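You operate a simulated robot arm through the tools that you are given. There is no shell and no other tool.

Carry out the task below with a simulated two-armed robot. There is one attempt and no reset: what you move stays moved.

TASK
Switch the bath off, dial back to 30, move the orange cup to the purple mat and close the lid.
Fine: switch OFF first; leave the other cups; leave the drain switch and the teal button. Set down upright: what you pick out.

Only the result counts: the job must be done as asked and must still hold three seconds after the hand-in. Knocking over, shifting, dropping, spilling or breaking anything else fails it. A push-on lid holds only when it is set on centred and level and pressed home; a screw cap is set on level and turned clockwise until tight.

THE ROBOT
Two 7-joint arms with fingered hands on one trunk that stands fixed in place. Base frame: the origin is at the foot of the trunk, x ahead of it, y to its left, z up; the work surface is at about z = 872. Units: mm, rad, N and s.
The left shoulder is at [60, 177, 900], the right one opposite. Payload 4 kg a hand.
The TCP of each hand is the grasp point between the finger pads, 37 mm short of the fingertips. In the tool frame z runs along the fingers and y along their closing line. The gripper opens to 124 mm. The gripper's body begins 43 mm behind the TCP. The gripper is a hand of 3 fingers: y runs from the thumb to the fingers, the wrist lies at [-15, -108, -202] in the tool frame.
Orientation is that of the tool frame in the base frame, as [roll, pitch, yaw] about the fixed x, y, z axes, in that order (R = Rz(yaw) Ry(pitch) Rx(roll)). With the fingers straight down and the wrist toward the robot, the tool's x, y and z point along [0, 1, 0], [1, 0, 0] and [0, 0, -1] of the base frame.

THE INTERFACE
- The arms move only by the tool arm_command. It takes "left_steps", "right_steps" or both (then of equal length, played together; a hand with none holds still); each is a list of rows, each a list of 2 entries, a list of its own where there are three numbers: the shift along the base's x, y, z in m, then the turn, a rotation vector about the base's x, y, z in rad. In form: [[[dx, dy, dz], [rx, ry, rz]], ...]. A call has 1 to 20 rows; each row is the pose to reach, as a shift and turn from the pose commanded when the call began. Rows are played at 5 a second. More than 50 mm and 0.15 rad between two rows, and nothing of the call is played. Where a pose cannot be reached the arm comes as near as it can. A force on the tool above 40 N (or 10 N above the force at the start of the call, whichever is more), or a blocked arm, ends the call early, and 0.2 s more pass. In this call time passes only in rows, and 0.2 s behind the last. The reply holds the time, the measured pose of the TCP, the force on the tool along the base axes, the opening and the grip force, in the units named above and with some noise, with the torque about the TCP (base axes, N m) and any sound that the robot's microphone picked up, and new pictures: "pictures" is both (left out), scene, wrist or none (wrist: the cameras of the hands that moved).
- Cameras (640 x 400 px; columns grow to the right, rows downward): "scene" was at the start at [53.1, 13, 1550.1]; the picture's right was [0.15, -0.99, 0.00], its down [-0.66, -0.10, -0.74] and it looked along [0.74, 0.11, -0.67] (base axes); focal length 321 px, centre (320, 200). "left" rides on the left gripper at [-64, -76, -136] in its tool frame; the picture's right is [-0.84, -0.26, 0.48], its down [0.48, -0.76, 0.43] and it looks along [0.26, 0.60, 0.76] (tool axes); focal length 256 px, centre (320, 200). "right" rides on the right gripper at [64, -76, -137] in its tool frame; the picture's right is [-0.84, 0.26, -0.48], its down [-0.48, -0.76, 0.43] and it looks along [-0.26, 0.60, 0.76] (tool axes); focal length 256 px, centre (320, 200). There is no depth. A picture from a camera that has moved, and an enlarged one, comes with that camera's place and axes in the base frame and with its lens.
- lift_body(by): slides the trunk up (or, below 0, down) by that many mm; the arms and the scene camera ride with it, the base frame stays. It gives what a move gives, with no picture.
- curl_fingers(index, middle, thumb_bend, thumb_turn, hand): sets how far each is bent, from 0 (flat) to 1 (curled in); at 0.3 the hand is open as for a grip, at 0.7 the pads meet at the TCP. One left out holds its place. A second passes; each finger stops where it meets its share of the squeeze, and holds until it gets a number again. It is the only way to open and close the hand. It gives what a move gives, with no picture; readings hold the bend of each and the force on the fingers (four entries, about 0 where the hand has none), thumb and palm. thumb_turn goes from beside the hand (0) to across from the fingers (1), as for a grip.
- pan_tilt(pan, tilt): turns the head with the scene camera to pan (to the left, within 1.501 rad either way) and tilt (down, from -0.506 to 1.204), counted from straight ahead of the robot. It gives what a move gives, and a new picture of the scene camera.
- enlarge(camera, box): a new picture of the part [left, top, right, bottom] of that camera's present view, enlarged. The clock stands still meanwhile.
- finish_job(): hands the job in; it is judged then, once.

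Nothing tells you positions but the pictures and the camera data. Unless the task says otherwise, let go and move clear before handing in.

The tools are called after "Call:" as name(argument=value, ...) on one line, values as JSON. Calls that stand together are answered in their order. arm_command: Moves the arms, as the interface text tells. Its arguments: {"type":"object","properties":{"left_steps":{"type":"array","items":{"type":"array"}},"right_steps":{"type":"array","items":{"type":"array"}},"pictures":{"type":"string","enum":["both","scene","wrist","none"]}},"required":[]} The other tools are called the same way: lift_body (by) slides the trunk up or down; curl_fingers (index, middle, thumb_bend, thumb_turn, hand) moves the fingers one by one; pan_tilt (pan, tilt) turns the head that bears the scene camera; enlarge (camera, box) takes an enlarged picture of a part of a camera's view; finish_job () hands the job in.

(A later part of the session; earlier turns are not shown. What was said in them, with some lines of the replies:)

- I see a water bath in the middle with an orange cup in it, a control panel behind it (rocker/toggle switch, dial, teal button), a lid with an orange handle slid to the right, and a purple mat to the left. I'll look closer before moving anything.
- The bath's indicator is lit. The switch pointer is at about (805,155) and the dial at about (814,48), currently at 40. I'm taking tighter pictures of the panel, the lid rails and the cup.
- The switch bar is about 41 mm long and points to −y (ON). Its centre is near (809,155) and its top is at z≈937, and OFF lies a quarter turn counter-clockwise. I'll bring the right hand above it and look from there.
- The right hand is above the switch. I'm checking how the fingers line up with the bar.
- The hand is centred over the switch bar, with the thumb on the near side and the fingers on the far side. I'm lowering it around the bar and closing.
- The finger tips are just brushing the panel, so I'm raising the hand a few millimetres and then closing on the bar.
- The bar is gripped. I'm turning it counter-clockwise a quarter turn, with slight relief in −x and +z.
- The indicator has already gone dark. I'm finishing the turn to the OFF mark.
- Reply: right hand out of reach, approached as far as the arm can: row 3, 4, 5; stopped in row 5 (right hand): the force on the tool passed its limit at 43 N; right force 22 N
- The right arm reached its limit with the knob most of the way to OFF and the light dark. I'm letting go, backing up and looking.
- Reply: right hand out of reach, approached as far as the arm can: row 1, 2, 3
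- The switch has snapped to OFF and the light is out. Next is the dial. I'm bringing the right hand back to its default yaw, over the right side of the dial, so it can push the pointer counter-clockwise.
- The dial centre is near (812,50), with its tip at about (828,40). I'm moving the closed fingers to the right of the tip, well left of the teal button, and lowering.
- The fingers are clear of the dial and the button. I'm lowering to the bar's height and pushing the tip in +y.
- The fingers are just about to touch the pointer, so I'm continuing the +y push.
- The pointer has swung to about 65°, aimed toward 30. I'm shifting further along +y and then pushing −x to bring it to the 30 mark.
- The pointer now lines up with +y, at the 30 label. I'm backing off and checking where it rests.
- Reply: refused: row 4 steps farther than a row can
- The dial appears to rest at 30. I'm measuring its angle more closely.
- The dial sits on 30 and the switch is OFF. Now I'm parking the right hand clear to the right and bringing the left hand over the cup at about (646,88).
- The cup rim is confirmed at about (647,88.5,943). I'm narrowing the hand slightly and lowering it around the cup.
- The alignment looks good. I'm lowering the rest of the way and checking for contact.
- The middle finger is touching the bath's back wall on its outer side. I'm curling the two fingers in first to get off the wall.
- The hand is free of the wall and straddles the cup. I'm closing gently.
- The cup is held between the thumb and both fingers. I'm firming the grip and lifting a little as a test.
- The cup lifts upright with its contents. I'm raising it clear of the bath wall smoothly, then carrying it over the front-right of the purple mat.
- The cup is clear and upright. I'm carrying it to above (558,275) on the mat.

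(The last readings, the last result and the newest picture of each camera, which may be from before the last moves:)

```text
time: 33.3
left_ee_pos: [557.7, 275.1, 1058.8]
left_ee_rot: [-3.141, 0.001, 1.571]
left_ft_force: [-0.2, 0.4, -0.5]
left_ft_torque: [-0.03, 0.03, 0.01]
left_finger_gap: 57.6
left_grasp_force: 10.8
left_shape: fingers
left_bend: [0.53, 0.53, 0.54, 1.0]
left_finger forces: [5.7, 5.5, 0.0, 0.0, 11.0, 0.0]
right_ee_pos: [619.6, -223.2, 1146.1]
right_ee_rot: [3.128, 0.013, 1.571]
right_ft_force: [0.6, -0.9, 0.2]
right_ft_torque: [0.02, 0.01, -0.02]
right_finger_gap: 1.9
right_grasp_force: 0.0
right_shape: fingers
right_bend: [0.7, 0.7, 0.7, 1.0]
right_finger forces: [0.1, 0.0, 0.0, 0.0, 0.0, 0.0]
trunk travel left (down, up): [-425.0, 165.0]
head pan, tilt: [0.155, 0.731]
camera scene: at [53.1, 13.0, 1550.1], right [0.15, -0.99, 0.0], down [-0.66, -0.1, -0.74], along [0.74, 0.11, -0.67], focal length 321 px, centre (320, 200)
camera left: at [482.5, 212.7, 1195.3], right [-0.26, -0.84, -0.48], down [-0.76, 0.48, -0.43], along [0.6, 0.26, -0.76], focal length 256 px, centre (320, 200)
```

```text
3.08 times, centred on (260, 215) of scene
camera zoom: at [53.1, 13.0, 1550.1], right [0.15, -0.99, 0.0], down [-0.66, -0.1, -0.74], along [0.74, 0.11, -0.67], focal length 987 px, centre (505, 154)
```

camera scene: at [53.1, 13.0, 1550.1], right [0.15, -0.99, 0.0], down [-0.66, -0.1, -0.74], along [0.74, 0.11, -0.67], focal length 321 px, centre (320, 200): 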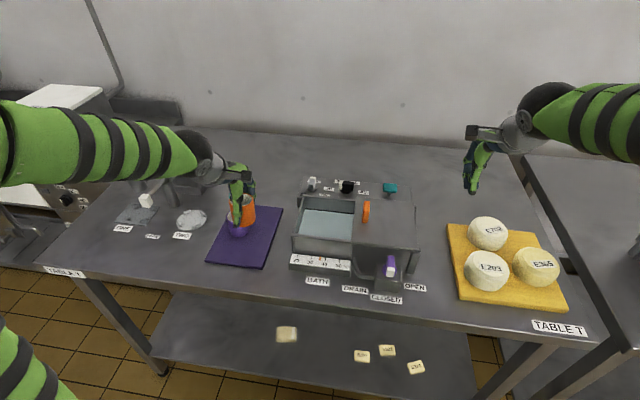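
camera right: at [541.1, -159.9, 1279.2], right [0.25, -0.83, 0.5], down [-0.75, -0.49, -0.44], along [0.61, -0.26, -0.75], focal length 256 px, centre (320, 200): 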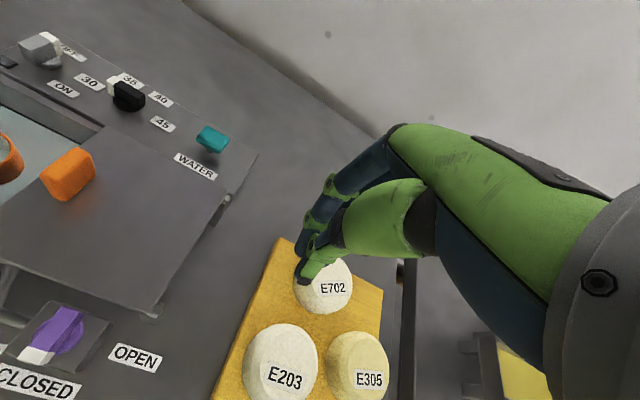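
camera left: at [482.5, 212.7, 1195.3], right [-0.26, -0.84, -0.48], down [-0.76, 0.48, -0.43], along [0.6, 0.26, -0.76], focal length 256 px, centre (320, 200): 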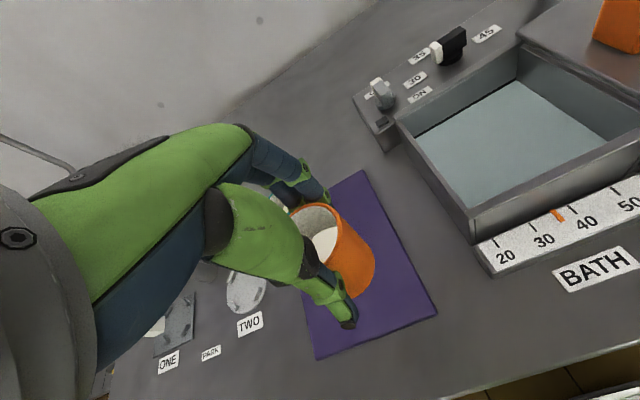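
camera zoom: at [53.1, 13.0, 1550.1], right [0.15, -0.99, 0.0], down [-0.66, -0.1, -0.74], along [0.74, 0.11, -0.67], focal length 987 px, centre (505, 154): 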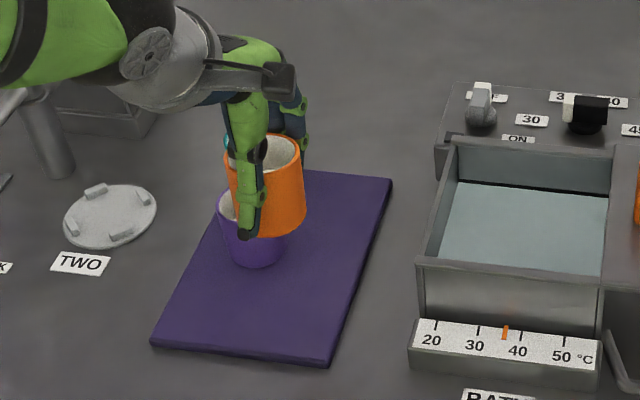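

The cup is above the free front-right part of the mat, clear of the purple cup. I'm lowering it gently.

Call:
arm_command(left_steps=[[[-0.001, -0.001, -0.01], [0, 0, 0]], [[-0.002, -0.002, -0.028], [0, 0, 0]], [[-0.002, -0.002, -0.046], [0, 0, 0]], [[-0.002, -0.002, -0.064], [0, 0, 0]], [[-0.002, -0.002, -0.082], [0, 0, 0]], [[-0.002, -0.002, -0.097], [0, 0, 0]], [[-0.002, -0.002, -0.107], [0, 0, 0]], [[-0.002, -0.002, -0.112], [0, 0, 0]]], pictures="none")

Call:
enlarge(camera="scene", box=[190, 180, 310, 280])

Call:
enlarge(camera="left", box=[200, 140, 520, 340])

```text
time: 35.1
left_ee_pos: [554.8, 274.5, 946.1]
left_ee_rot: [3.141, 0.001, 1.573]
left_ft_force: [-1.3, 0.4, -0.7]
left_ft_torque: [-0.01, 0.0, -0.01]
left_finger_gap: 57.3
left_grasp_force: 11.5
left_shape: fingers
left_bend: [0.53, 0.53, 0.54, 1.0]
left_finger forces: [5.6, 5.4, 0.0, 0.0, 10.9, 0.0]
right_ee_pos: [620.6, -224.2, 1145.3]
right_ee_rot: [3.127, 0.011, 1.57]
right_ft_force: [0.4, -1.3, -0.7]
right_ft_torque: [-0.02, 0.01, 0.01]
right_finger_gap: 1.8
right_grasp_force: 0.1
right_shape: fingers
right_bend: [0.7, 0.7, 0.7, 1.0]
right_finger forces: [0.0, 0.0, 0.0, 0.1, 0.1, 0.0]
trunk travel left (down, up): [-425.0, 165.0]
head pan, tilt: [0.155, 0.731]
```

```text
4.00 times, centred on (250, 230) of scene
camera zoom: at [53.4, 13.2, 1550.1], right [0.15, -0.99, 0.0], down [-0.66, -0.1, -0.74], along [0.74, 0.11, -0.67], focal length 1283 px, centre (600, 80)
```

zoom: 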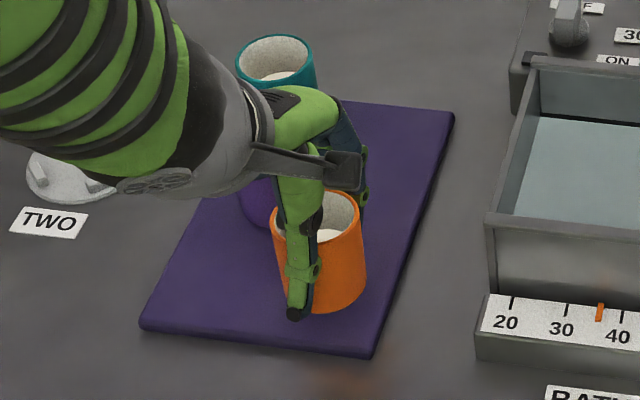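

```text
2.00 times, centred on (360, 240) of left
camera zoom: at [479.1, 211.1, 1083.3], right [-0.26, -0.84, -0.48], down [-0.76, 0.48, -0.43], along [0.6, 0.26, -0.76], focal length 512 px, centre (240, 120)
```

zoom: 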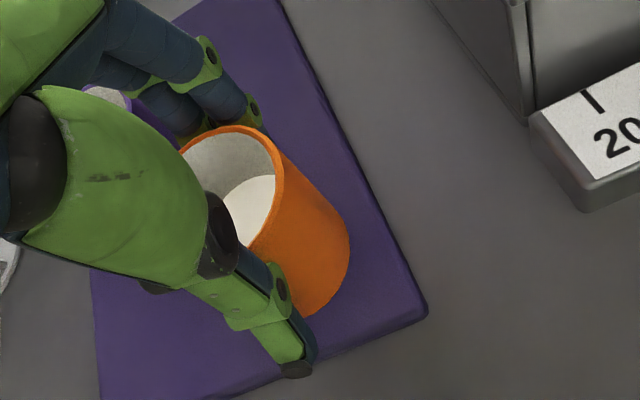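

Call:
arm_command(left_steps=[[[0, 0, -0.003], [0, 0, 0]], [[0, 0, -0.006], [0, 0, 0]], [[0, 0, -0.009], [0, 0, 0]]], pictures="none")

Call:
enlarge(camera="scene", box=[220, 200, 300, 270])

```text
time: 35.9
left_ee_pos: [556.6, 272.3, 937.1]
left_ee_rot: [3.141, -0.001, 1.571]
left_ft_force: [0.5, 0.2, -1.0]
left_ft_torque: [0.01, 0.02, -0.01]
left_finger_gap: 57.4
left_grasp_force: 10.7
left_shape: fingers
left_bend: [0.53, 0.53, 0.54, 1.0]
left_finger forces: [5.6, 5.4, 0.1, 0.0, 10.8, 0.1]
right_ee_pos: [618.9, -223.7, 1145.1]
right_ee_rot: [3.128, 0.011, 1.571]
right_ft_force: [0.2, -0.6, 0.7]
right_ft_torque: [0.01, 0.01, 0.01]
right_finger_gap: 2.0
right_grasp_force: 0.0
right_shape: fingers
right_bend: [0.7, 0.7, 0.7, 1.0]
right_finger forces: [0.1, 0.0, 0.0, 0.0, 0.0, 0.1]
trunk travel left (down, up): [-425.0, 165.0]
head pan, tilt: [0.155, 0.731]
```

```text
5.71 times, centred on (260, 235) of scene
camera zoom: at [53.2, 12.9, 1550.1], right [0.15, -0.99, 0.0], down [-0.66, -0.1, -0.74], along [0.74, 0.11, -0.67], focal length 1832 px, centre (663, 0)
```

zoom: 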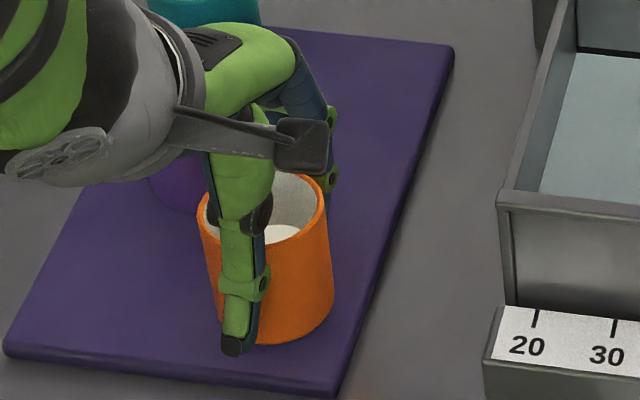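

Call:
arm_command(left_steps=[[[0, 0, -0.002], [0, 0, 0]], [[0, 0, -0.004], [0, 0, 0]], [[0, 0, -0.006], [0, 0, 0]], [[0, 0, -0.008], [0, 0, 0]]], pictures="none")

Call:
enlarge(camera="scene", box=[220, 200, 300, 270])

```text
time: 36.9
left_ee_pos: [555.7, 273.1, 930.4]
left_ee_rot: [3.14, 0.0, 1.571]
left_ft_force: [-0.5, -0.9, 11.6]
left_ft_torque: [-0.03, -0.22, -0.03]
left_finger_gap: 54.0
left_grasp_force: 10.1
left_shape: fingers
left_bend: [0.54, 0.54, 0.55, 1.0]
left_finger forces: [4.0, 4.2, 0.1, 0.0, 11.2, 0.0]
right_ee_pos: [618.8, -223.3, 1145.5]
right_ee_rot: [3.125, 0.012, 1.57]
right_ft_force: [-0.7, -0.1, 0.6]
right_ft_torque: [-0.02, 0.01, 0.05]
right_finger_gap: 1.9
right_grasp_force: 0.0
right_shape: fingers
right_bend: [0.7, 0.7, 0.7, 1.0]
right_finger forces: [0.0, 0.0, 0.0, 0.1, 0.0, 0.1]
trunk travel left (down, up): [-425.0, 165.0]
head pan, tilt: [0.155, 0.731]
```

```text
5.71 times, centred on (260, 235) of scene
camera zoom: at [52.7, 12.5, 1550.2], right [0.15, -0.99, 0.0], down [-0.66, -0.1, -0.75], along [0.74, 0.12, -0.67], focal length 1832 px, centre (663, 0)
```

zoom: 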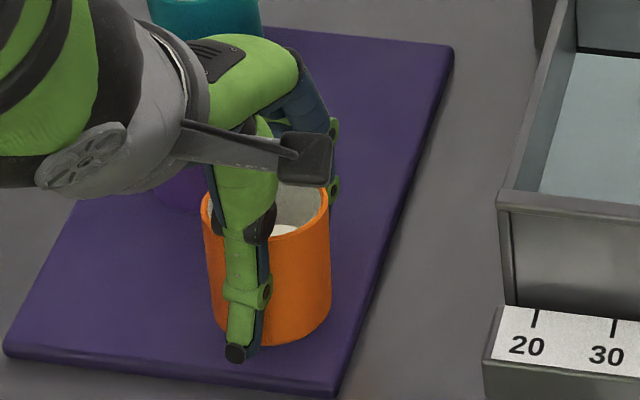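

The cup is now resting flat on the mat. I'm relieving the downward pressure and then opening the fingers.

Call:
arm_command(left_steps=[[[0, 0, 0.002], [0, 0, 0]]], pictures="none")

Call:
curl_fingers(hand="left", index=0.5, middle=0.5, thumb_bend=0.5)

Call:
curl_fingers(hand="left", index=0.42, middle=0.42, thumb_bend=0.42)

Call:
enlarge(camera="scene", box=[220, 200, 300, 270])

Call:
enlarge(camera="left", box=[160, 100, 480, 340])

```text
time: 37.3
left_ee_pos: [555.1, 273.4, 930.8]
left_ee_rot: [-3.141, 0.0, 1.571]
left_ft_force: [0.7, -0.5, 4.9]
left_ft_torque: [-0.01, -0.23, -0.01]
left_finger_gap: 54.1
left_grasp_force: 8.4
left_shape: fingers
left_bend: [0.54, 0.54, 0.55, 1.0]
left_finger forces: [4.5, 4.3, 0.1, 0.0, 8.7, 0.0]
right_ee_pos: [619.0, -223.9, 1148.0]
right_ee_rot: [3.125, 0.013, 1.571]
right_ft_force: [-0.4, -0.1, 0.4]
right_ft_torque: [0.0, -0.03, -0.01]
right_finger_gap: 1.9
right_grasp_force: 0.0
right_shape: fingers
right_bend: [0.7, 0.7, 0.7, 1.0]
right_finger forces: [0.0, 0.1, 0.0, 0.1, 0.0, 0.1]
trunk travel left (down, up): [-425.0, 165.0]
head pan, tilt: [0.155, 0.731]
```

```text
time: 38.3
left_ee_pos: [556.7, 272.6, 932.3]
left_ee_rot: [-3.141, 0.0, 1.572]
left_ft_force: [0.3, -0.6, 0.1]
left_ft_torque: [0.05, 0.04, 0.0]
left_finger_gap: 62.2
left_grasp_force: 0.1
left_shape: fingers
left_bend: [0.5, 0.5, 0.5, 1.0]
left_finger forces: [0.1, 0.0, 0.0, 0.0, 0.2, 0.0]
right_ee_pos: [618.7, -223.9, 1145.9]
right_ee_rot: [3.126, 0.012, 1.571]
right_ft_force: [-0.3, 0.6, 0.9]
right_ft_torque: [-0.01, -0.01, -0.01]
right_finger_gap: 1.7
right_grasp_force: 0.1
right_shape: fingers
right_bend: [0.7, 0.7, 0.7, 1.0]
right_finger forces: [0.0, 0.1, 0.0, 0.1, 0.0, 0.1]
trunk travel left (down, up): [-425.0, 165.0]
head pan, tilt: [0.155, 0.731]
```

```text
time: 39.3
left_ee_pos: [557.1, 273.9, 931.0]
left_ee_rot: [3.14, 0.0, 1.572]
left_ft_force: [1.1, 0.6, 0.2]
left_ft_torque: [0.01, -0.04, 0.01]
left_finger_gap: 86.6
left_grasp_force: 0.1
left_shape: fingers
left_bend: [0.42, 0.42, 0.42, 0.99]
left_finger forces: [0.0, 0.0, 0.0, 0.0, 0.0, 0.0]
right_ee_pos: [619.1, -223.5, 1146.2]
right_ee_rot: [3.127, 0.012, 1.571]
right_ft_force: [0.2, 0.7, 0.3]
right_ft_torque: [0.0, 0.04, 0.01]
right_finger_gap: 1.7
right_grasp_force: 0.2
right_shape: fingers
right_bend: [0.7, 0.7, 0.7, 1.0]
right_finger forces: [0.0, 0.0, 0.0, 0.0, 0.0, 0.1]
trunk travel left (down, up): [-425.0, 165.0]
head pan, tilt: [0.155, 0.731]
```

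```text
5.71 times, centred on (260, 235) of scene
camera zoom: at [53.1, 12.9, 1550.1], right [0.15, -0.99, 0.0], down [-0.66, -0.1, -0.74], along [0.74, 0.11, -0.67], focal length 1832 px, centre (663, 0)
```

zoom: 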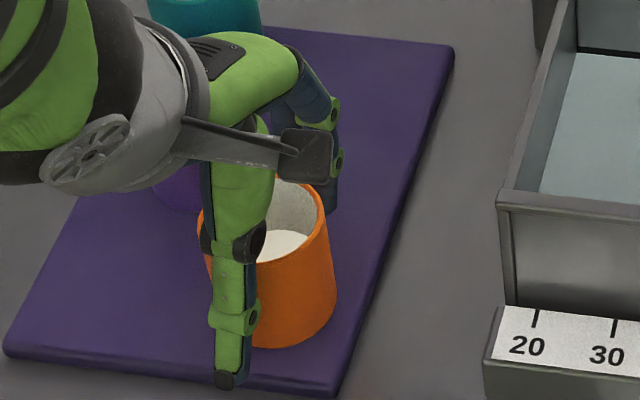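

```text
1.67 times, centred on (320, 220) of left
camera zoom: at [481.1, 209.6, 1068.0], right [-0.26, -0.84, -0.48], down [-0.76, 0.48, -0.43], along [0.6, 0.26, -0.76], focal length 427 px, centre (320, 167)
```

zoom: 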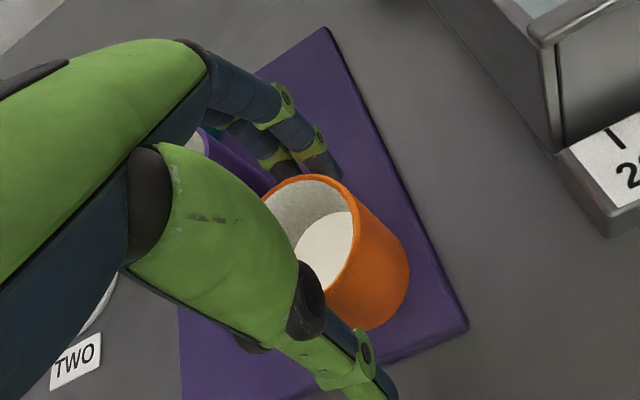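

The cup is released and free between the fingers. I'm lifting the hand straight up.

Call:
arm_command(left_steps=[[[0, 0, 0.012], [0, 0, 0]], [[0, 0, 0.026], [0, 0, 0]], [[0, 0, 0.045], [0, 0, 0]], [[0, 0, 0.07], [0, 0, 0]], [[0, 0, 0.105], [0, 0, 0]], [[0, 0, 0.145], [0, 0, 0]], [[0, 0, 0.185], [0, 0, 0]]], pictures="both")

Call:
enlarge(camera="scene", box=[190, 170, 310, 280])

```text
time: 40.9
left_ee_pos: [556.6, 273.0, 1116.7]
left_ee_rot: [-3.14, 0.0, 1.572]
left_ft_force: [-0.4, 0.9, 0.8]
left_ft_torque: [0.0, 0.01, -0.02]
left_finger_gap: 86.8
left_grasp_force: 0.1
left_shape: fingers
left_bend: [0.42, 0.42, 0.42, 0.99]
left_finger forces: [0.0, 0.0, 0.1, 0.1, 0.0, 0.0]
right_ee_pos: [618.1, -224.0, 1145.5]
right_ee_rot: [3.127, 0.011, 1.569]
right_ft_force: [-0.4, 0.2, 0.1]
right_ft_torque: [0.01, 0.0, -0.02]
right_finger_gap: 1.7
right_grasp_force: 0.1
right_shape: fingers
right_bend: [0.7, 0.7, 0.7, 1.0]
right_finger forces: [0.0, 0.0, 0.1, 0.0, 0.1, 0.1]
trunk travel left (down, up): [-425.0, 165.0]
head pan, tilt: [0.155, 0.731]
camera scene: at [52.8, 13.0, 1550.1], right [0.15, -0.99, 0.0], down [-0.66, -0.1, -0.74], along [0.74, 0.11, -0.67], focal length 321 px, centre (320, 200)
camera left: at [480.2, 209.4, 1253.9], right [-0.26, -0.84, -0.48], down [-0.76, 0.48, -0.43], along [0.6, 0.26, -0.76], focal length 256 px, centre (320, 200)
```

scene: 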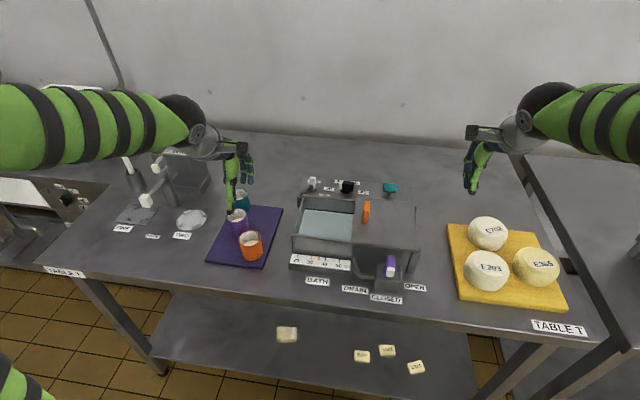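
left: 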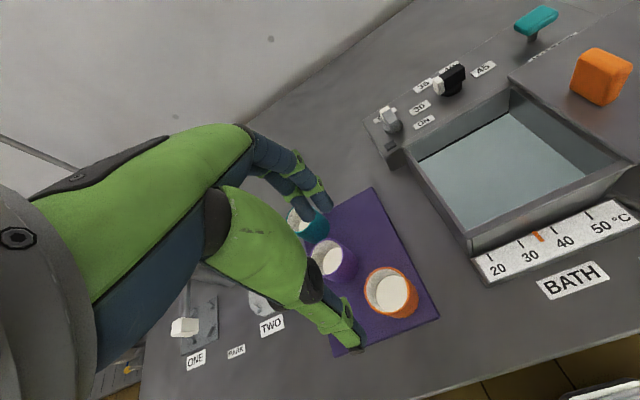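

```text
3.64 times, centred on (250, 225) of scene
camera zoom: at [52.8, 13.0, 1550.1], right [0.15, -0.99, 0.0], down [-0.66, -0.1, -0.74], along [0.74, 0.11, -0.67], focal length 1166 px, centre (574, 109)
```

zoom: 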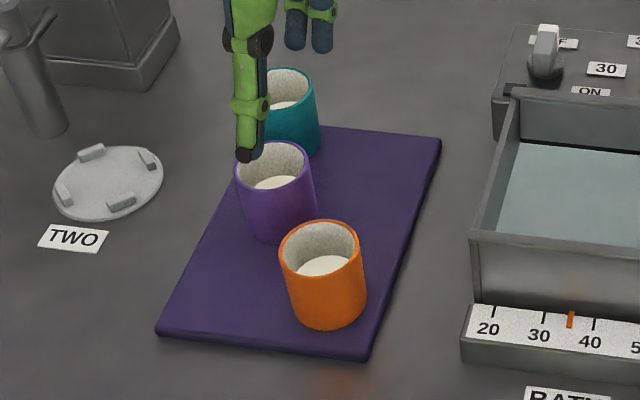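

The orange cup stands upright on the mat and the other cups are untouched. Now I'm moving the left hand away and bringing the right hand behind the lid handle, on its −y side, to slide the lid shut.

Call:
arm_command(left_steps=[[[0, 0, 0.03], [0, 0, 0]], [[0.01, 0.03, 0.05], [0, 0, 0]], [[0.02, 0.06, 0.07], [0, 0, 0]], [[0.03, 0.09, 0.09], [0, 0, 0]], [[0.04, 0.12, 0.11], [0, 0, 0]], [[0.05, 0.145, 0.13], [0, 0, 0]]], right_steps=[[[0.006, 0.025, -0.008], [0, 0, 0]], [[0.012, 0.05, -0.016], [0, 0, 0]], [[0.018, 0.075, -0.024], [0, 0, 0]], [[0.024, 0.1, -0.032], [0, 0, 0]], [[0.03, 0.125, -0.04], [0, 0, 0]], [[0.034, 0.145, -0.046], [0, 0, 0]]], pictures="both")

Call:
enlarge(camera="right", box=[60, 120, 460, 400])

Call:
enlarge(camera="scene", box=[280, 150, 440, 280])

```text
time: 42.3
left_ee_pos: [607.4, 419.0, 1246.4]
left_ee_rot: [-3.141, -0.001, 1.57]
left_ft_force: [-0.2, -0.1, 1.0]
left_ft_torque: [0.02, -0.01, -0.02]
left_finger_gap: 86.9
left_grasp_force: 0.2
left_shape: fingers
left_bend: [0.42, 0.42, 0.42, 0.99]
left_finger forces: [0.0, 0.1, 0.0, 0.0, 0.0, 0.0]
right_ee_pos: [653.4, -79.2, 1100.0]
right_ee_rot: [3.127, 0.012, 1.571]
right_ft_force: [0.4, -0.5, -0.2]
right_ft_torque: [-0.02, -0.01, -0.01]
right_finger_gap: 1.9
right_grasp_force: 0.1
right_shape: fingers
right_bend: [0.7, 0.7, 0.7, 1.0]
right_finger forces: [0.0, 0.0, 0.1, 0.0, 0.0, 0.1]
trunk travel left (down, up): [-425.0, 165.0]
head pan, tilt: [0.155, 0.731]
camera scene: at [53.5, 13.6, 1550.0], right [0.15, -0.99, 0.0], down [-0.66, -0.1, -0.74], along [0.74, 0.11, -0.67], focal length 321 px, centre (320, 200)
camera right: at [576.0, -14.1, 1233.7], right [0.25, -0.83, 0.5], down [-0.75, -0.49, -0.44], along [0.61, -0.26, -0.75], focal length 256 px, centre (320, 200)
camera left: at [532.9, 356.9, 1382.4], right [-0.26, -0.84, -0.48], down [-0.76, 0.48, -0.43], along [0.6, 0.25, -0.76], focal length 256 px, centre (320, 200)
```

scene: 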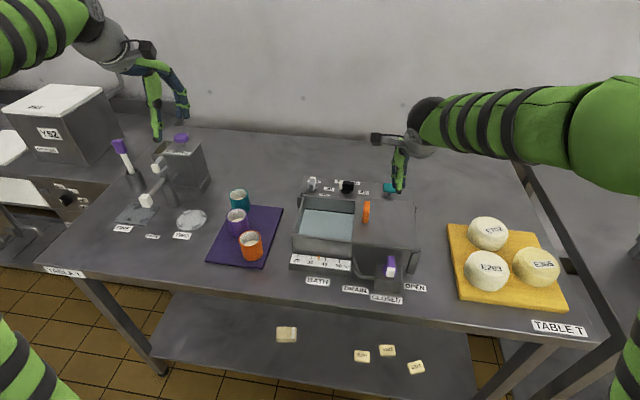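
right: 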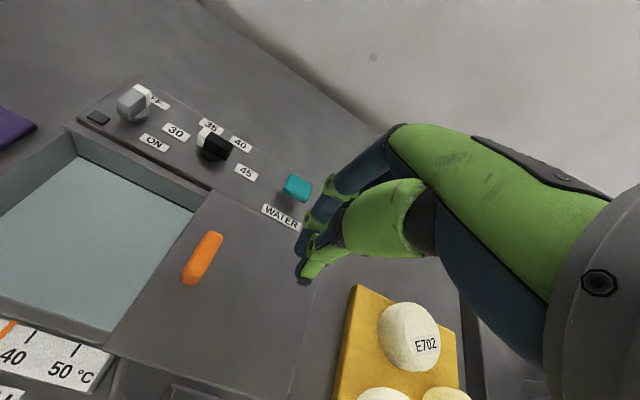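
left: 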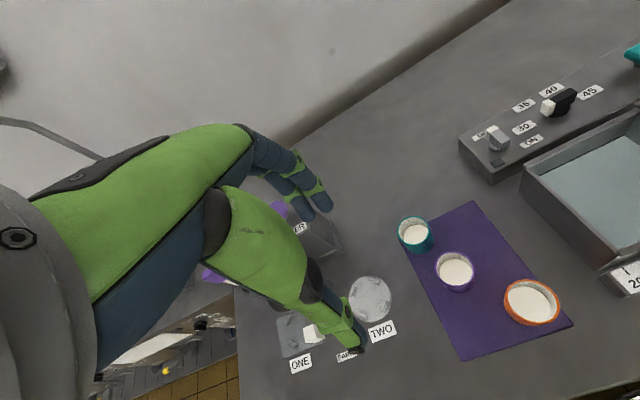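

```text
1.43 times, centred on (260, 260) of right
camera zoom: at [576.0, -14.1, 1233.7], right [0.25, -0.83, 0.5], down [-0.75, -0.49, -0.44], along [0.61, -0.26, -0.75], focal length 366 px, centre (406, 114)
```

zoom: 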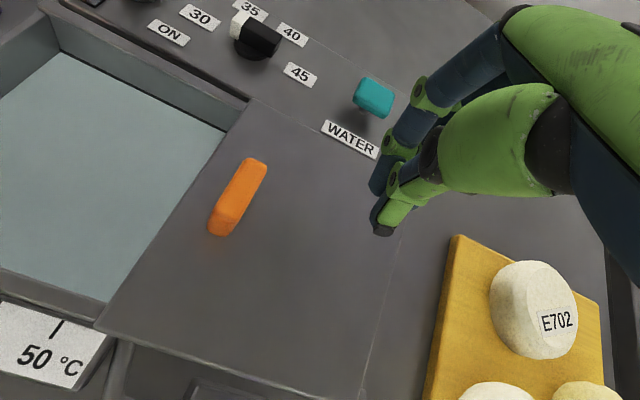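

```text
3.08 times, centred on (360, 215) of scene
camera zoom: at [53.5, 13.6, 1550.0], right [0.15, -0.99, 0.0], down [-0.66, -0.1, -0.74], along [0.74, 0.11, -0.67], focal length 987 px, centre (197, 154)
```

zoom: 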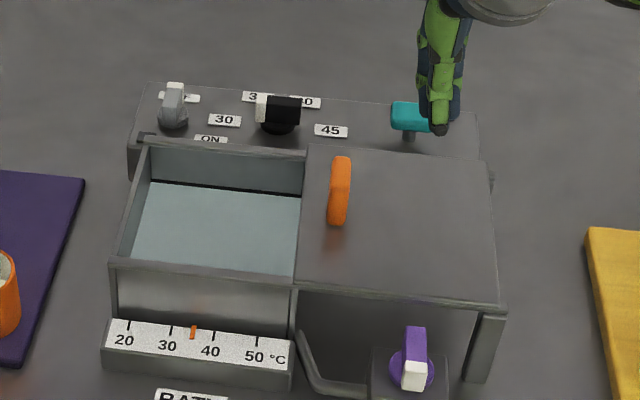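

The handle runs about x 633–675 at y≈−11, on the lid top at z≈965. I'm lowering the closed fingers to its right side.

Call:
arm_command(right_steps=[[[-0.003, 0, -0.03], [0, 0, 0]], [[-0.003, 0, -0.06], [0, 0, 0]], [[-0.003, 0, -0.08], [0, 0, 0]], [[-0.003, 0, -0.088], [0, 0, 0]], [[-0.003, 0.012, -0.088], [0, 0, 0]], [[-0.003, 0.024, -0.088], [0, 0, 0]]], pictures="none")

Call:
enlarge(camera="right", box=[60, 120, 460, 400])

Call:
enlarge(camera="scene", box=[320, 170, 420, 250])

```text
time: 43.7
left_ee_pos: [608.3, 420.1, 1245.8]
left_ee_rot: [-3.142, 0.0, 1.571]
left_ft_force: [0.1, -0.3, -0.2]
left_ft_torque: [0.0, -0.02, 0.01]
left_finger_gap: 86.9
left_grasp_force: 0.1
left_shape: fingers
left_bend: [0.42, 0.42, 0.42, 0.99]
left_finger forces: [0.0, 0.0, 0.0, 0.0, 0.0, 0.1]
right_ee_pos: [649.5, -53.6, 1011.4]
right_ee_rot: [3.127, 0.013, 1.569]
right_ft_force: [0.1, -0.6, 1.3]
right_ft_torque: [0.0, 0.02, 0.03]
right_finger_gap: 1.7
right_grasp_force: 0.0
right_shape: fingers
right_bend: [0.7, 0.7, 0.7, 1.0]
right_finger forces: [0.0, 0.0, 0.0, 0.0, 0.0, 0.1]
trunk travel left (down, up): [-425.0, 165.0]
head pan, tilt: [0.155, 0.731]
```

```text
1.43 times, centred on (260, 260) of right
camera zoom: at [571.5, 11.1, 1145.3], right [0.25, -0.83, 0.5], down [-0.75, -0.49, -0.44], along [0.61, -0.26, -0.75], focal length 366 px, centre (406, 114)
```

zoom: 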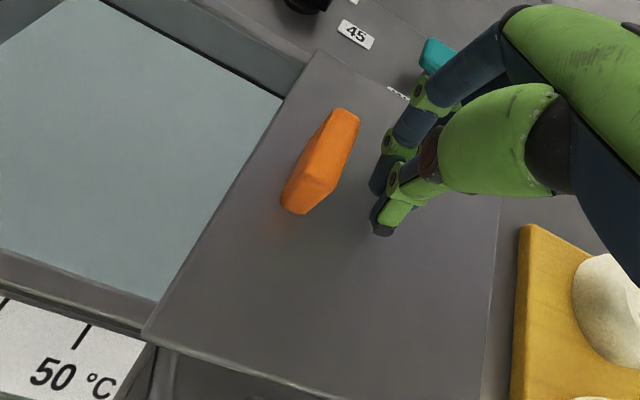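

```text
5.00 times, centred on (370, 210) of scene
camera zoom: at [53.1, 13.3, 1550.1], right [0.15, -0.99, 0.0], down [-0.66, -0.1, -0.74], along [0.74, 0.11, -0.67], focal length 1603 px, centre (70, 150)
```

zoom: 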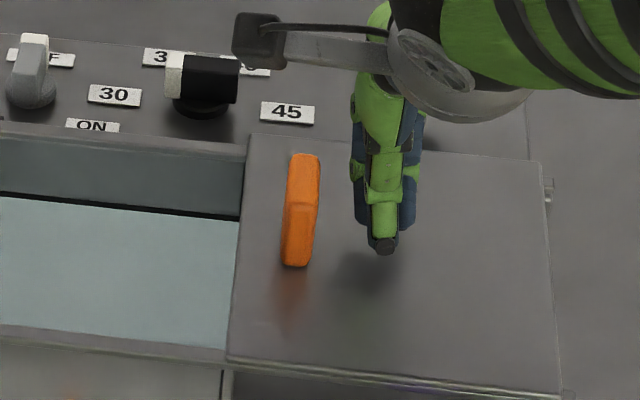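

Call:
arm_command(right_steps=[[[0, 0, -0.005], [0, 0, 0]], [[0, 0.008, -0.005], [0, 0, 0]], [[0, 0.016, -0.005], [0, 0, 0]], [[0, 0.024, -0.005], [0, 0, 0]], [[0, 0.032, -0.005], [0, 0, 0]], [[0, 0.04, -0.005], [0, 0, 0]]], pictures="none")

Call:
enlarge(camera="right", box=[60, 120, 460, 400])

Call:
enlarge(camera="scene", box=[300, 170, 420, 270])

```text
time: 45.1
left_ee_pos: [607.4, 418.5, 1246.1]
left_ee_rot: [3.139, 0.0, 1.571]
left_ft_force: [0.4, -0.5, 0.1]
left_ft_torque: [0.02, 0.01, 0.0]
left_finger_gap: 87.0
left_grasp_force: 0.1
left_shape: fingers
left_bend: [0.42, 0.42, 0.42, 0.99]
left_finger forces: [0.0, 0.0, 0.0, 0.1, 0.1, 0.0]
right_ee_pos: [649.9, -13.7, 1006.9]
right_ee_rot: [3.128, 0.012, 1.569]
right_ft_force: [0.0, -1.6, -0.5]
right_ft_torque: [0.01, 0.03, -0.01]
right_finger_gap: 1.6
right_grasp_force: 0.2
right_shape: fingers
right_bend: [0.7, 0.7, 0.7, 1.0]
right_finger forces: [0.9, 0.0, 0.1, 0.0, 0.0, 0.0]
trunk travel left (down, up): [-425.0, 165.0]
head pan, tilt: [0.155, 0.731]
```

```text
1.43 times, centred on (260, 260) of right
camera zoom: at [572.3, 51.3, 1140.7], right [0.25, -0.83, 0.5], down [-0.75, -0.49, -0.44], along [0.61, -0.26, -0.75], focal length 366 px, centre (406, 114)
```

zoom: 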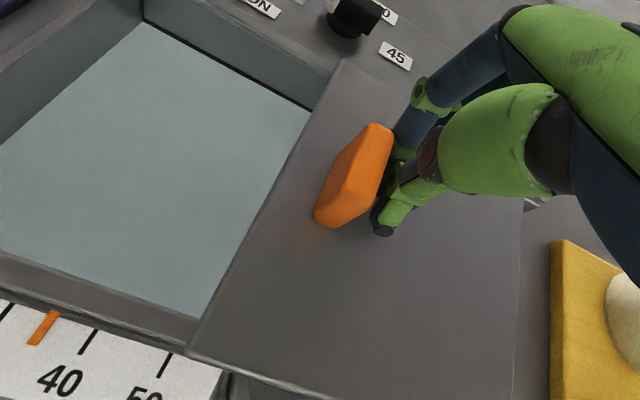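

```text
4.00 times, centred on (360, 220) of scene
camera zoom: at [53.1, 13.1, 1550.0], right [0.15, -0.99, 0.0], down [-0.66, -0.1, -0.74], along [0.74, 0.11, -0.67], focal length 1283 px, centre (160, 120)
```

zoom: 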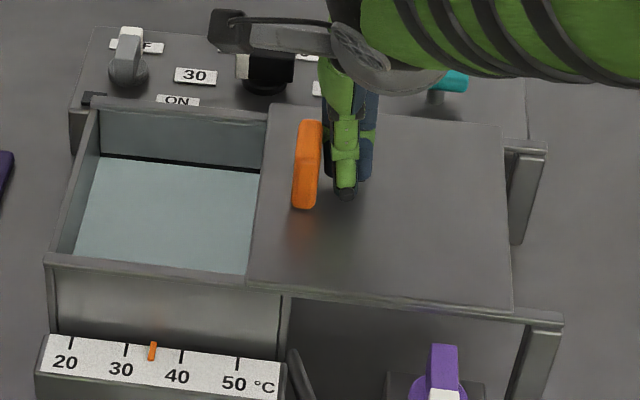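

The lid slides smoothly on its rails. I'm continuing the push toward +y.

Call:
arm_command(right_steps=[[[0, 0.01, 0], [0, 0, 0]], [[0, 0.02, 0], [0, 0, 0]], [[0, 0.03, 0], [0, 0, 0]], [[0, 0.04, 0], [0, 0, 0]], [[0, 0.05, 0], [0, 0, 0]], [[0, 0.06, 0], [0, 0, 0]], [[0, 0.07, 0], [0, 0, 0]], [[0, 0.08, 0], [0, 0, 0]], [[0, 0.09, 0], [0, 0, 0]], [[0, 0.1, 0], [0, 0, 0]]], pictures="none")

Call:
enlarge(camera="right", box=[60, 120, 460, 400])

Call:
enlarge(camera="scene", box=[280, 170, 420, 270])

Call:
enlarge(camera="left", box=[440, 60, 640, 300])

```text
time: 47.3
left_ee_pos: [608.8, 417.8, 1246.3]
left_ee_rot: [-3.141, -0.001, 1.57]
left_ft_force: [-0.5, 0.2, 0.1]
left_ft_torque: [-0.01, 0.01, -0.01]
left_finger_gap: 86.9
left_grasp_force: 0.1
left_shape: fingers
left_bend: [0.42, 0.42, 0.42, 0.99]
left_finger forces: [0.1, 0.1, 0.0, 0.1, 0.0, 0.1]
right_ee_pos: [649.5, 85.4, 1006.9]
right_ee_rot: [3.128, 0.013, 1.57]
right_ft_force: [0.5, -1.5, -0.3]
right_ft_torque: [0.0, 0.02, -0.02]
right_finger_gap: 1.1
right_grasp_force: 0.2
right_shape: fingers
right_bend: [0.7, 0.7, 0.7, 1.0]
right_finger forces: [0.9, 0.0, 0.0, 0.0, 0.0, 0.0]
trunk travel left (down, up): [-425.0, 165.0]
head pan, tilt: [0.155, 0.731]
```

```text
1.43 times, centred on (260, 260) of right
camera zoom: at [572.4, 150.2, 1140.8], right [0.25, -0.83, 0.5], down [-0.75, -0.49, -0.44], along [0.61, -0.26, -0.75], focal length 366 px, centre (406, 114)
```

zoom: 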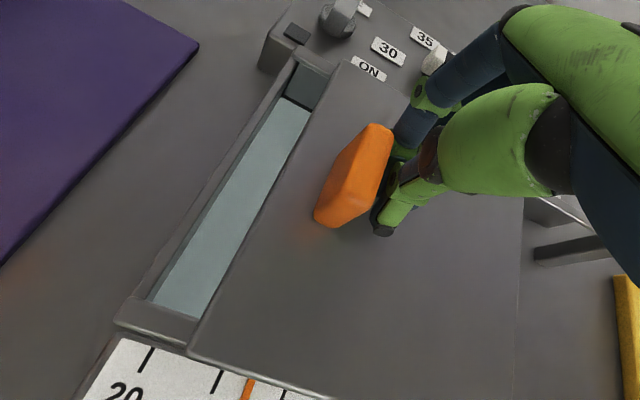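

```text
4.00 times, centred on (350, 220) of scene
camera zoom: at [53.1, 13.1, 1550.1], right [0.15, -0.99, 0.0], down [-0.66, -0.1, -0.74], along [0.74, 0.11, -0.67], focal length 1283 px, centre (200, 120)
```

zoom: 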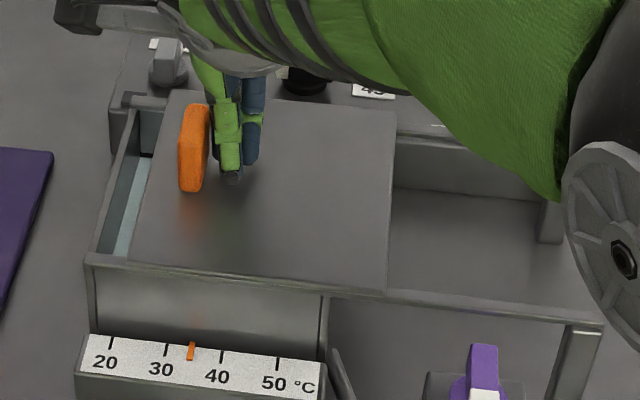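

```text
1.67 times, centred on (540, 180) of left
camera zoom: at [532.4, 356.1, 1382.6], right [-0.26, -0.84, -0.48], down [-0.76, 0.48, -0.43], along [0.6, 0.26, -0.76], focal length 427 px, centre (-47, 233)
```

zoom: 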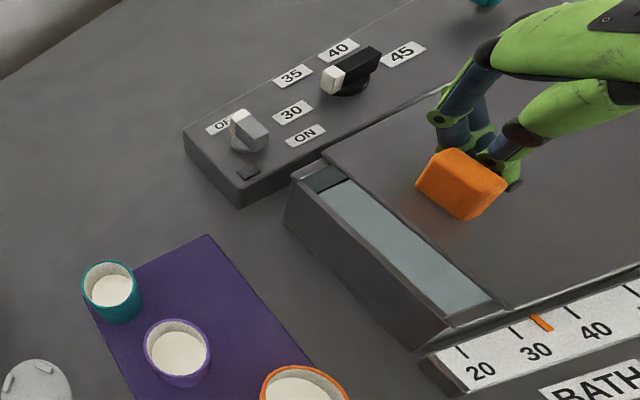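

About 25 mm of opening remains. I'm continuing slowly until it reaches the stop.

Call:
arm_command(right_steps=[[[0, 0.006, 0], [0, 0, 0]], [[0, 0.012, 0], [0, 0, 0]], [[0, 0.018, 0], [0, 0, 0]], [[0, 0.021, 0], [0, 0, 0]], [[0, 0.024, 0], [0, 0, 0]]], pictures="none")

Call:
enlarge(camera="right", box=[60, 120, 460, 400])

Call:
enlarge(camera="left", box=[440, 60, 640, 300])

```text
time: 48.5
left_ee_pos: [608.7, 419.8, 1246.1]
left_ee_rot: [3.141, 0.0, 1.571]
left_ft_force: [0.4, -0.4, 0.0]
left_ft_torque: [0.01, -0.01, 0.02]
left_finger_gap: 86.6
left_grasp_force: 0.1
left_shape: fingers
left_bend: [0.42, 0.42, 0.42, 0.99]
left_finger forces: [0.1, 0.0, 0.0, 0.0, 0.1, 0.0]
right_ee_pos: [647.9, 110.1, 1006.4]
right_ee_rot: [3.128, 0.012, 1.57]
right_ft_force: [-0.6, 0.0, -0.3]
right_ft_torque: [-0.01, -0.01, -0.01]
right_finger_gap: 1.7
right_grasp_force: 0.0
right_shape: fingers
right_bend: [0.7, 0.7, 0.7, 1.0]
right_finger forces: [0.0, 0.1, 0.0, 0.1, 0.1, 0.0]
trunk travel left (down, up): [-425.0, 165.0]
head pan, tilt: [0.155, 0.731]
```

```text
1.43 times, centred on (260, 260) of right
camera zoom: at [571.4, 174.7, 1140.4], right [0.25, -0.83, 0.5], down [-0.75, -0.49, -0.44], along [0.61, -0.26, -0.75], focal length 366 px, centre (406, 114)
```

zoom: 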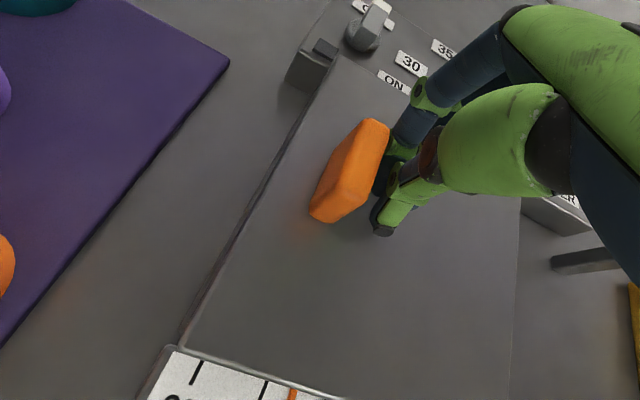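

```text
1.67 times, centred on (540, 180) of left
camera zoom: at [532.3, 356.2, 1382.6], right [-0.26, -0.84, -0.48], down [-0.76, 0.48, -0.43], along [0.6, 0.26, -0.76], focal length 427 px, centre (-47, 233)
```

zoom: 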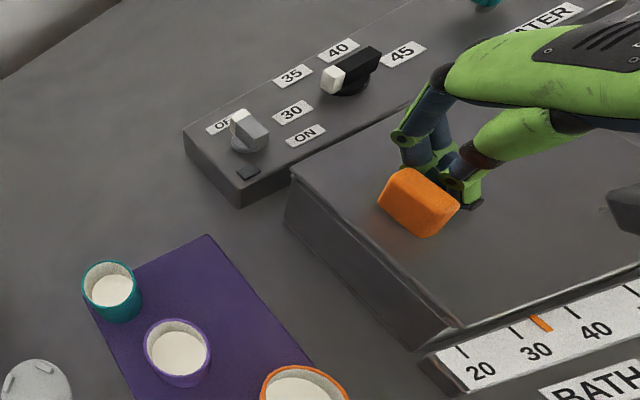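

The lid now reaches the left wall. I'm giving a small extra push to confirm it is at its stop.

Call:
arm_command(right_steps=[[[0, 0.003, 0], [0, 0, 0]], [[0, 0.006, 0], [0, 0, 0]], [[0, 0.008, 0], [0, 0, 0]]], pictures="none")

Call:
enlarge(camera="left", box=[440, 60, 640, 300])

Call:
enlarge(camera="scene", box=[280, 170, 420, 270])

```text
time: 49.3
left_ee_pos: [607.0, 417.0, 1246.3]
left_ee_rot: [-3.141, 0.001, 1.57]
left_ft_force: [-1.1, -0.1, -0.5]
left_ft_torque: [0.03, 0.01, -0.03]
left_finger_gap: 86.9
left_grasp_force: 0.1
left_shape: fingers
left_bend: [0.42, 0.42, 0.42, 0.99]
left_finger forces: [0.0, 0.0, 0.1, 0.0, 0.1, 0.0]
right_ee_pos: [650.1, 114.1, 1005.9]
right_ee_rot: [3.126, 0.015, 1.568]
right_ft_force: [0.1, -9.3, 0.2]
right_ft_torque: [-0.09, -0.02, -0.2]
right_finger_gap: 1.0
right_grasp_force: 4.1
right_shape: fingers
right_bend: [0.7, 0.7, 0.7, 1.0]
right_finger forces: [8.3, 0.1, 0.1, 0.0, 0.0, 0.1]
trunk travel left (down, up): [-425.0, 165.0]
head pan, tilt: [0.155, 0.731]
```

```text
1.67 times, centred on (540, 180) of left
camera zoom: at [532.7, 354.8, 1382.8], right [-0.26, -0.84, -0.48], down [-0.76, 0.48, -0.43], along [0.6, 0.26, -0.76], focal length 427 px, centre (-47, 233)
```

zoom: 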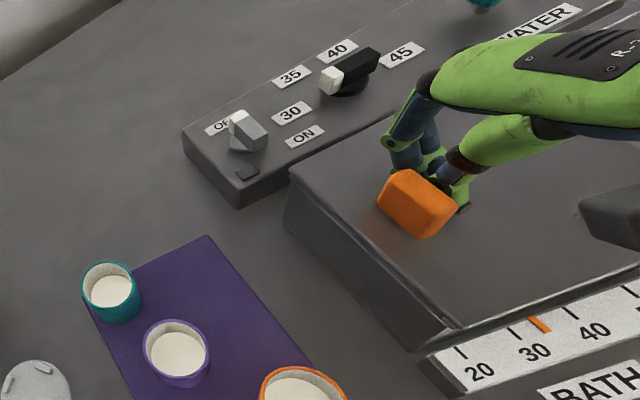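

```text
4.00 times, centred on (350, 220) of scene
camera zoom: at [53.2, 12.0, 1550.1], right [0.15, -0.99, 0.0], down [-0.66, -0.1, -0.74], along [0.74, 0.11, -0.67], focal length 1283 px, centre (200, 120)
```

zoom: 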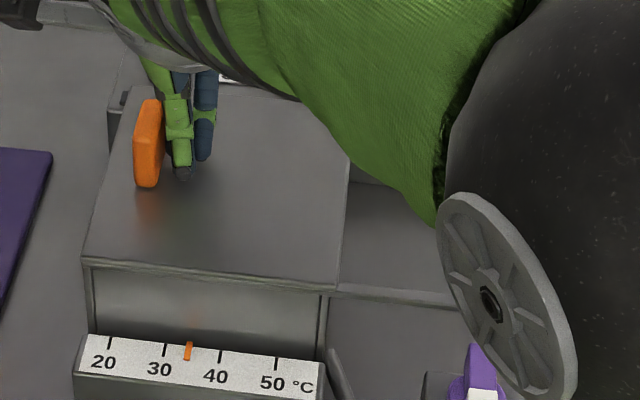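

The lid is fully against its stop. I'm backing the right hand off, lifting clear and checking everything.

Call:
arm_command(right_steps=[[[0, -0.012, 0], [0, 0, 0]], [[0, -0.025, 0.01], [0, 0, 0]], [[0, -0.03, 0.045], [0, 0, 0]], [[0, -0.03, 0.09], [0, 0, 0]], [[0, -0.06, 0.12], [0, 0, 0]], [[0, -0.1, 0.14], [0, 0, 0]], [[0, -0.145, 0.14], [0, 0, 0]], [[-0.005, -0.19, 0.14], [0, 0, 0]], [[-0.01, -0.235, 0.14], [0, 0, 0]], [[-0.02, -0.28, 0.14], [0, 0, 0]], [[-0.03, -0.32, 0.14], [0, 0, 0]]], pictures="both")

Call:
enlarge(camera="scene", box=[200, 150, 440, 300])

Call:
enlarge(camera="scene", box=[294, 172, 378, 208])

Call:
enlarge(camera="left", box=[360, 60, 640, 340])

```text
time: 51.7
left_ee_pos: [606.9, 418.3, 1246.2]
left_ee_rot: [3.141, 0.0, 1.572]
left_ft_force: [-1.6, 0.1, -0.6]
left_ft_torque: [-0.01, 0.03, 0.03]
left_finger_gap: 86.8
left_grasp_force: 0.1
left_shape: fingers
left_bend: [0.42, 0.42, 0.42, 0.99]
left_finger forces: [0.0, 0.0, 0.1, 0.1, 0.0, 0.0]
right_ee_pos: [620.3, -203.0, 1148.4]
right_ee_rot: [3.124, 0.013, 1.571]
right_ft_force: [0.5, -0.2, -0.3]
right_ft_torque: [0.06, 0.01, 0.01]
right_finger_gap: 1.6
right_grasp_force: 0.1
right_shape: fingers
right_bend: [0.7, 0.7, 0.7, 1.0]
right_finger forces: [0.1, 0.0, 0.1, 0.0, 0.0, 0.1]
trunk travel left (down, up): [-425.0, 165.0]
head pan, tilt: [0.155, 0.731]
camera scene: at [52.7, 12.2, 1550.1], right [0.15, -0.99, 0.0], down [-0.66, -0.1, -0.74], along [0.74, 0.12, -0.67], focal length 321 px, centre (320, 200)
camera right: at [542.8, -137.8, 1282.0], right [0.25, -0.83, 0.5], down [-0.75, -0.49, -0.44], along [0.61, -0.26, -0.75], focal length 256 px, centre (320, 200)
```

scene: 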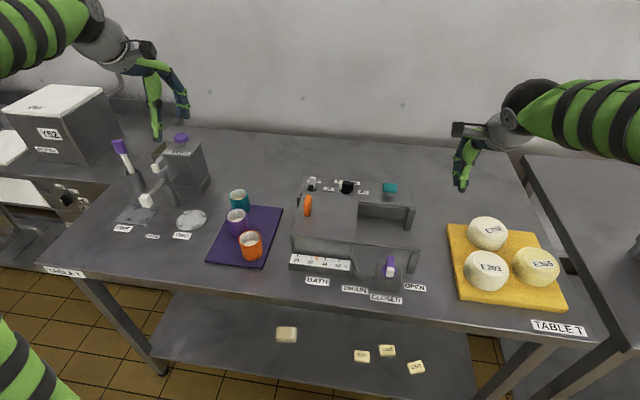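
right: 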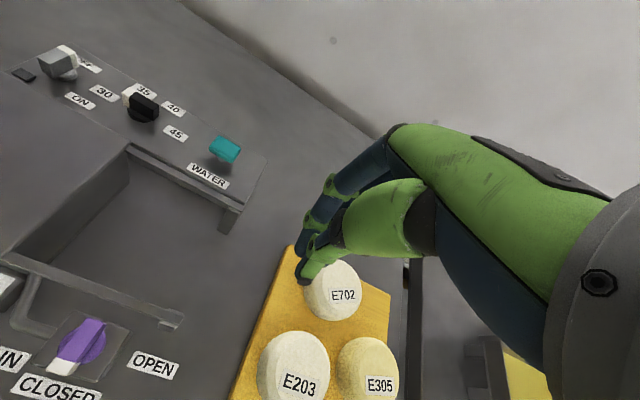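

```text
2.67 times, centred on (320, 225) of scene
camera zoom: at [52.7, 12.2, 1550.1], right [0.15, -0.99, 0.0], down [-0.66, -0.1, -0.74], along [0.74, 0.12, -0.67], focal length 855 px, centre (320, 133)
```

zoom: 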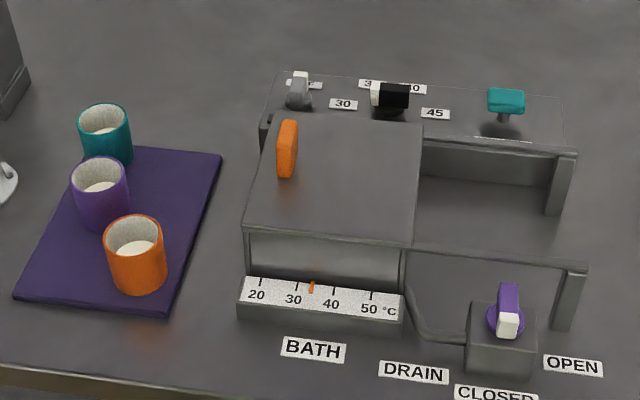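

```text
7.62 times, centred on (336, 190) of scene
camera zoom: at [52.7, 12.2, 1550.1], right [0.15, -0.99, 0.0], down [-0.66, -0.1, -0.74], along [0.74, 0.12, -0.67], focal length 2443 px, centre (198, 276)
```

zoom: 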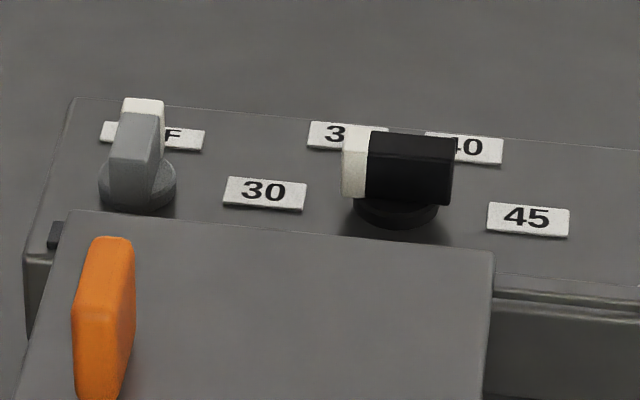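

```text
1.43 times, centred on (500, 200) of left
camera zoom: at [532.0, 355.4, 1383.0], right [-0.26, -0.84, -0.48], down [-0.76, 0.48, -0.43], along [0.6, 0.26, -0.76], focal length 366 px, centre (63, 200)
```

zoom: 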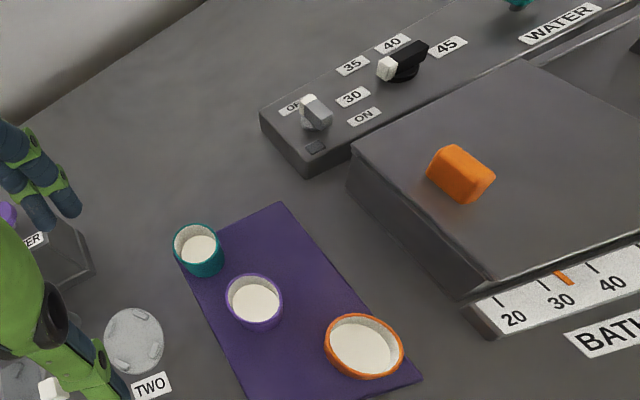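

The bath is switched OFF with its light out, and the dial points at 30. The orange cup stands upright on the purple mat, and the lid is fully closed. The other cups, the drain switch and the teal button weren't touched, and both hands are clear, so I'm handing in.

Call:
finish_job()

```text
The job is handed in.
```

The job is done and handed in; I haven't seen the judging result. This is what the last pictures showed before hand-in:

- **Bath switch:** it was turned OFF first; it snapped to the OFF mark and its light went out.
- **Dial:** it points at 30.
- **Orange cup:** it stands upright on the front-right of the purple mat with its contents still in.
- **Lid:** it slid shut along its rails until it met its stop, and it covers the bath.
- **Everything else:** the other cups, the drain switch and the teal button were left alone. Both hands were clear.
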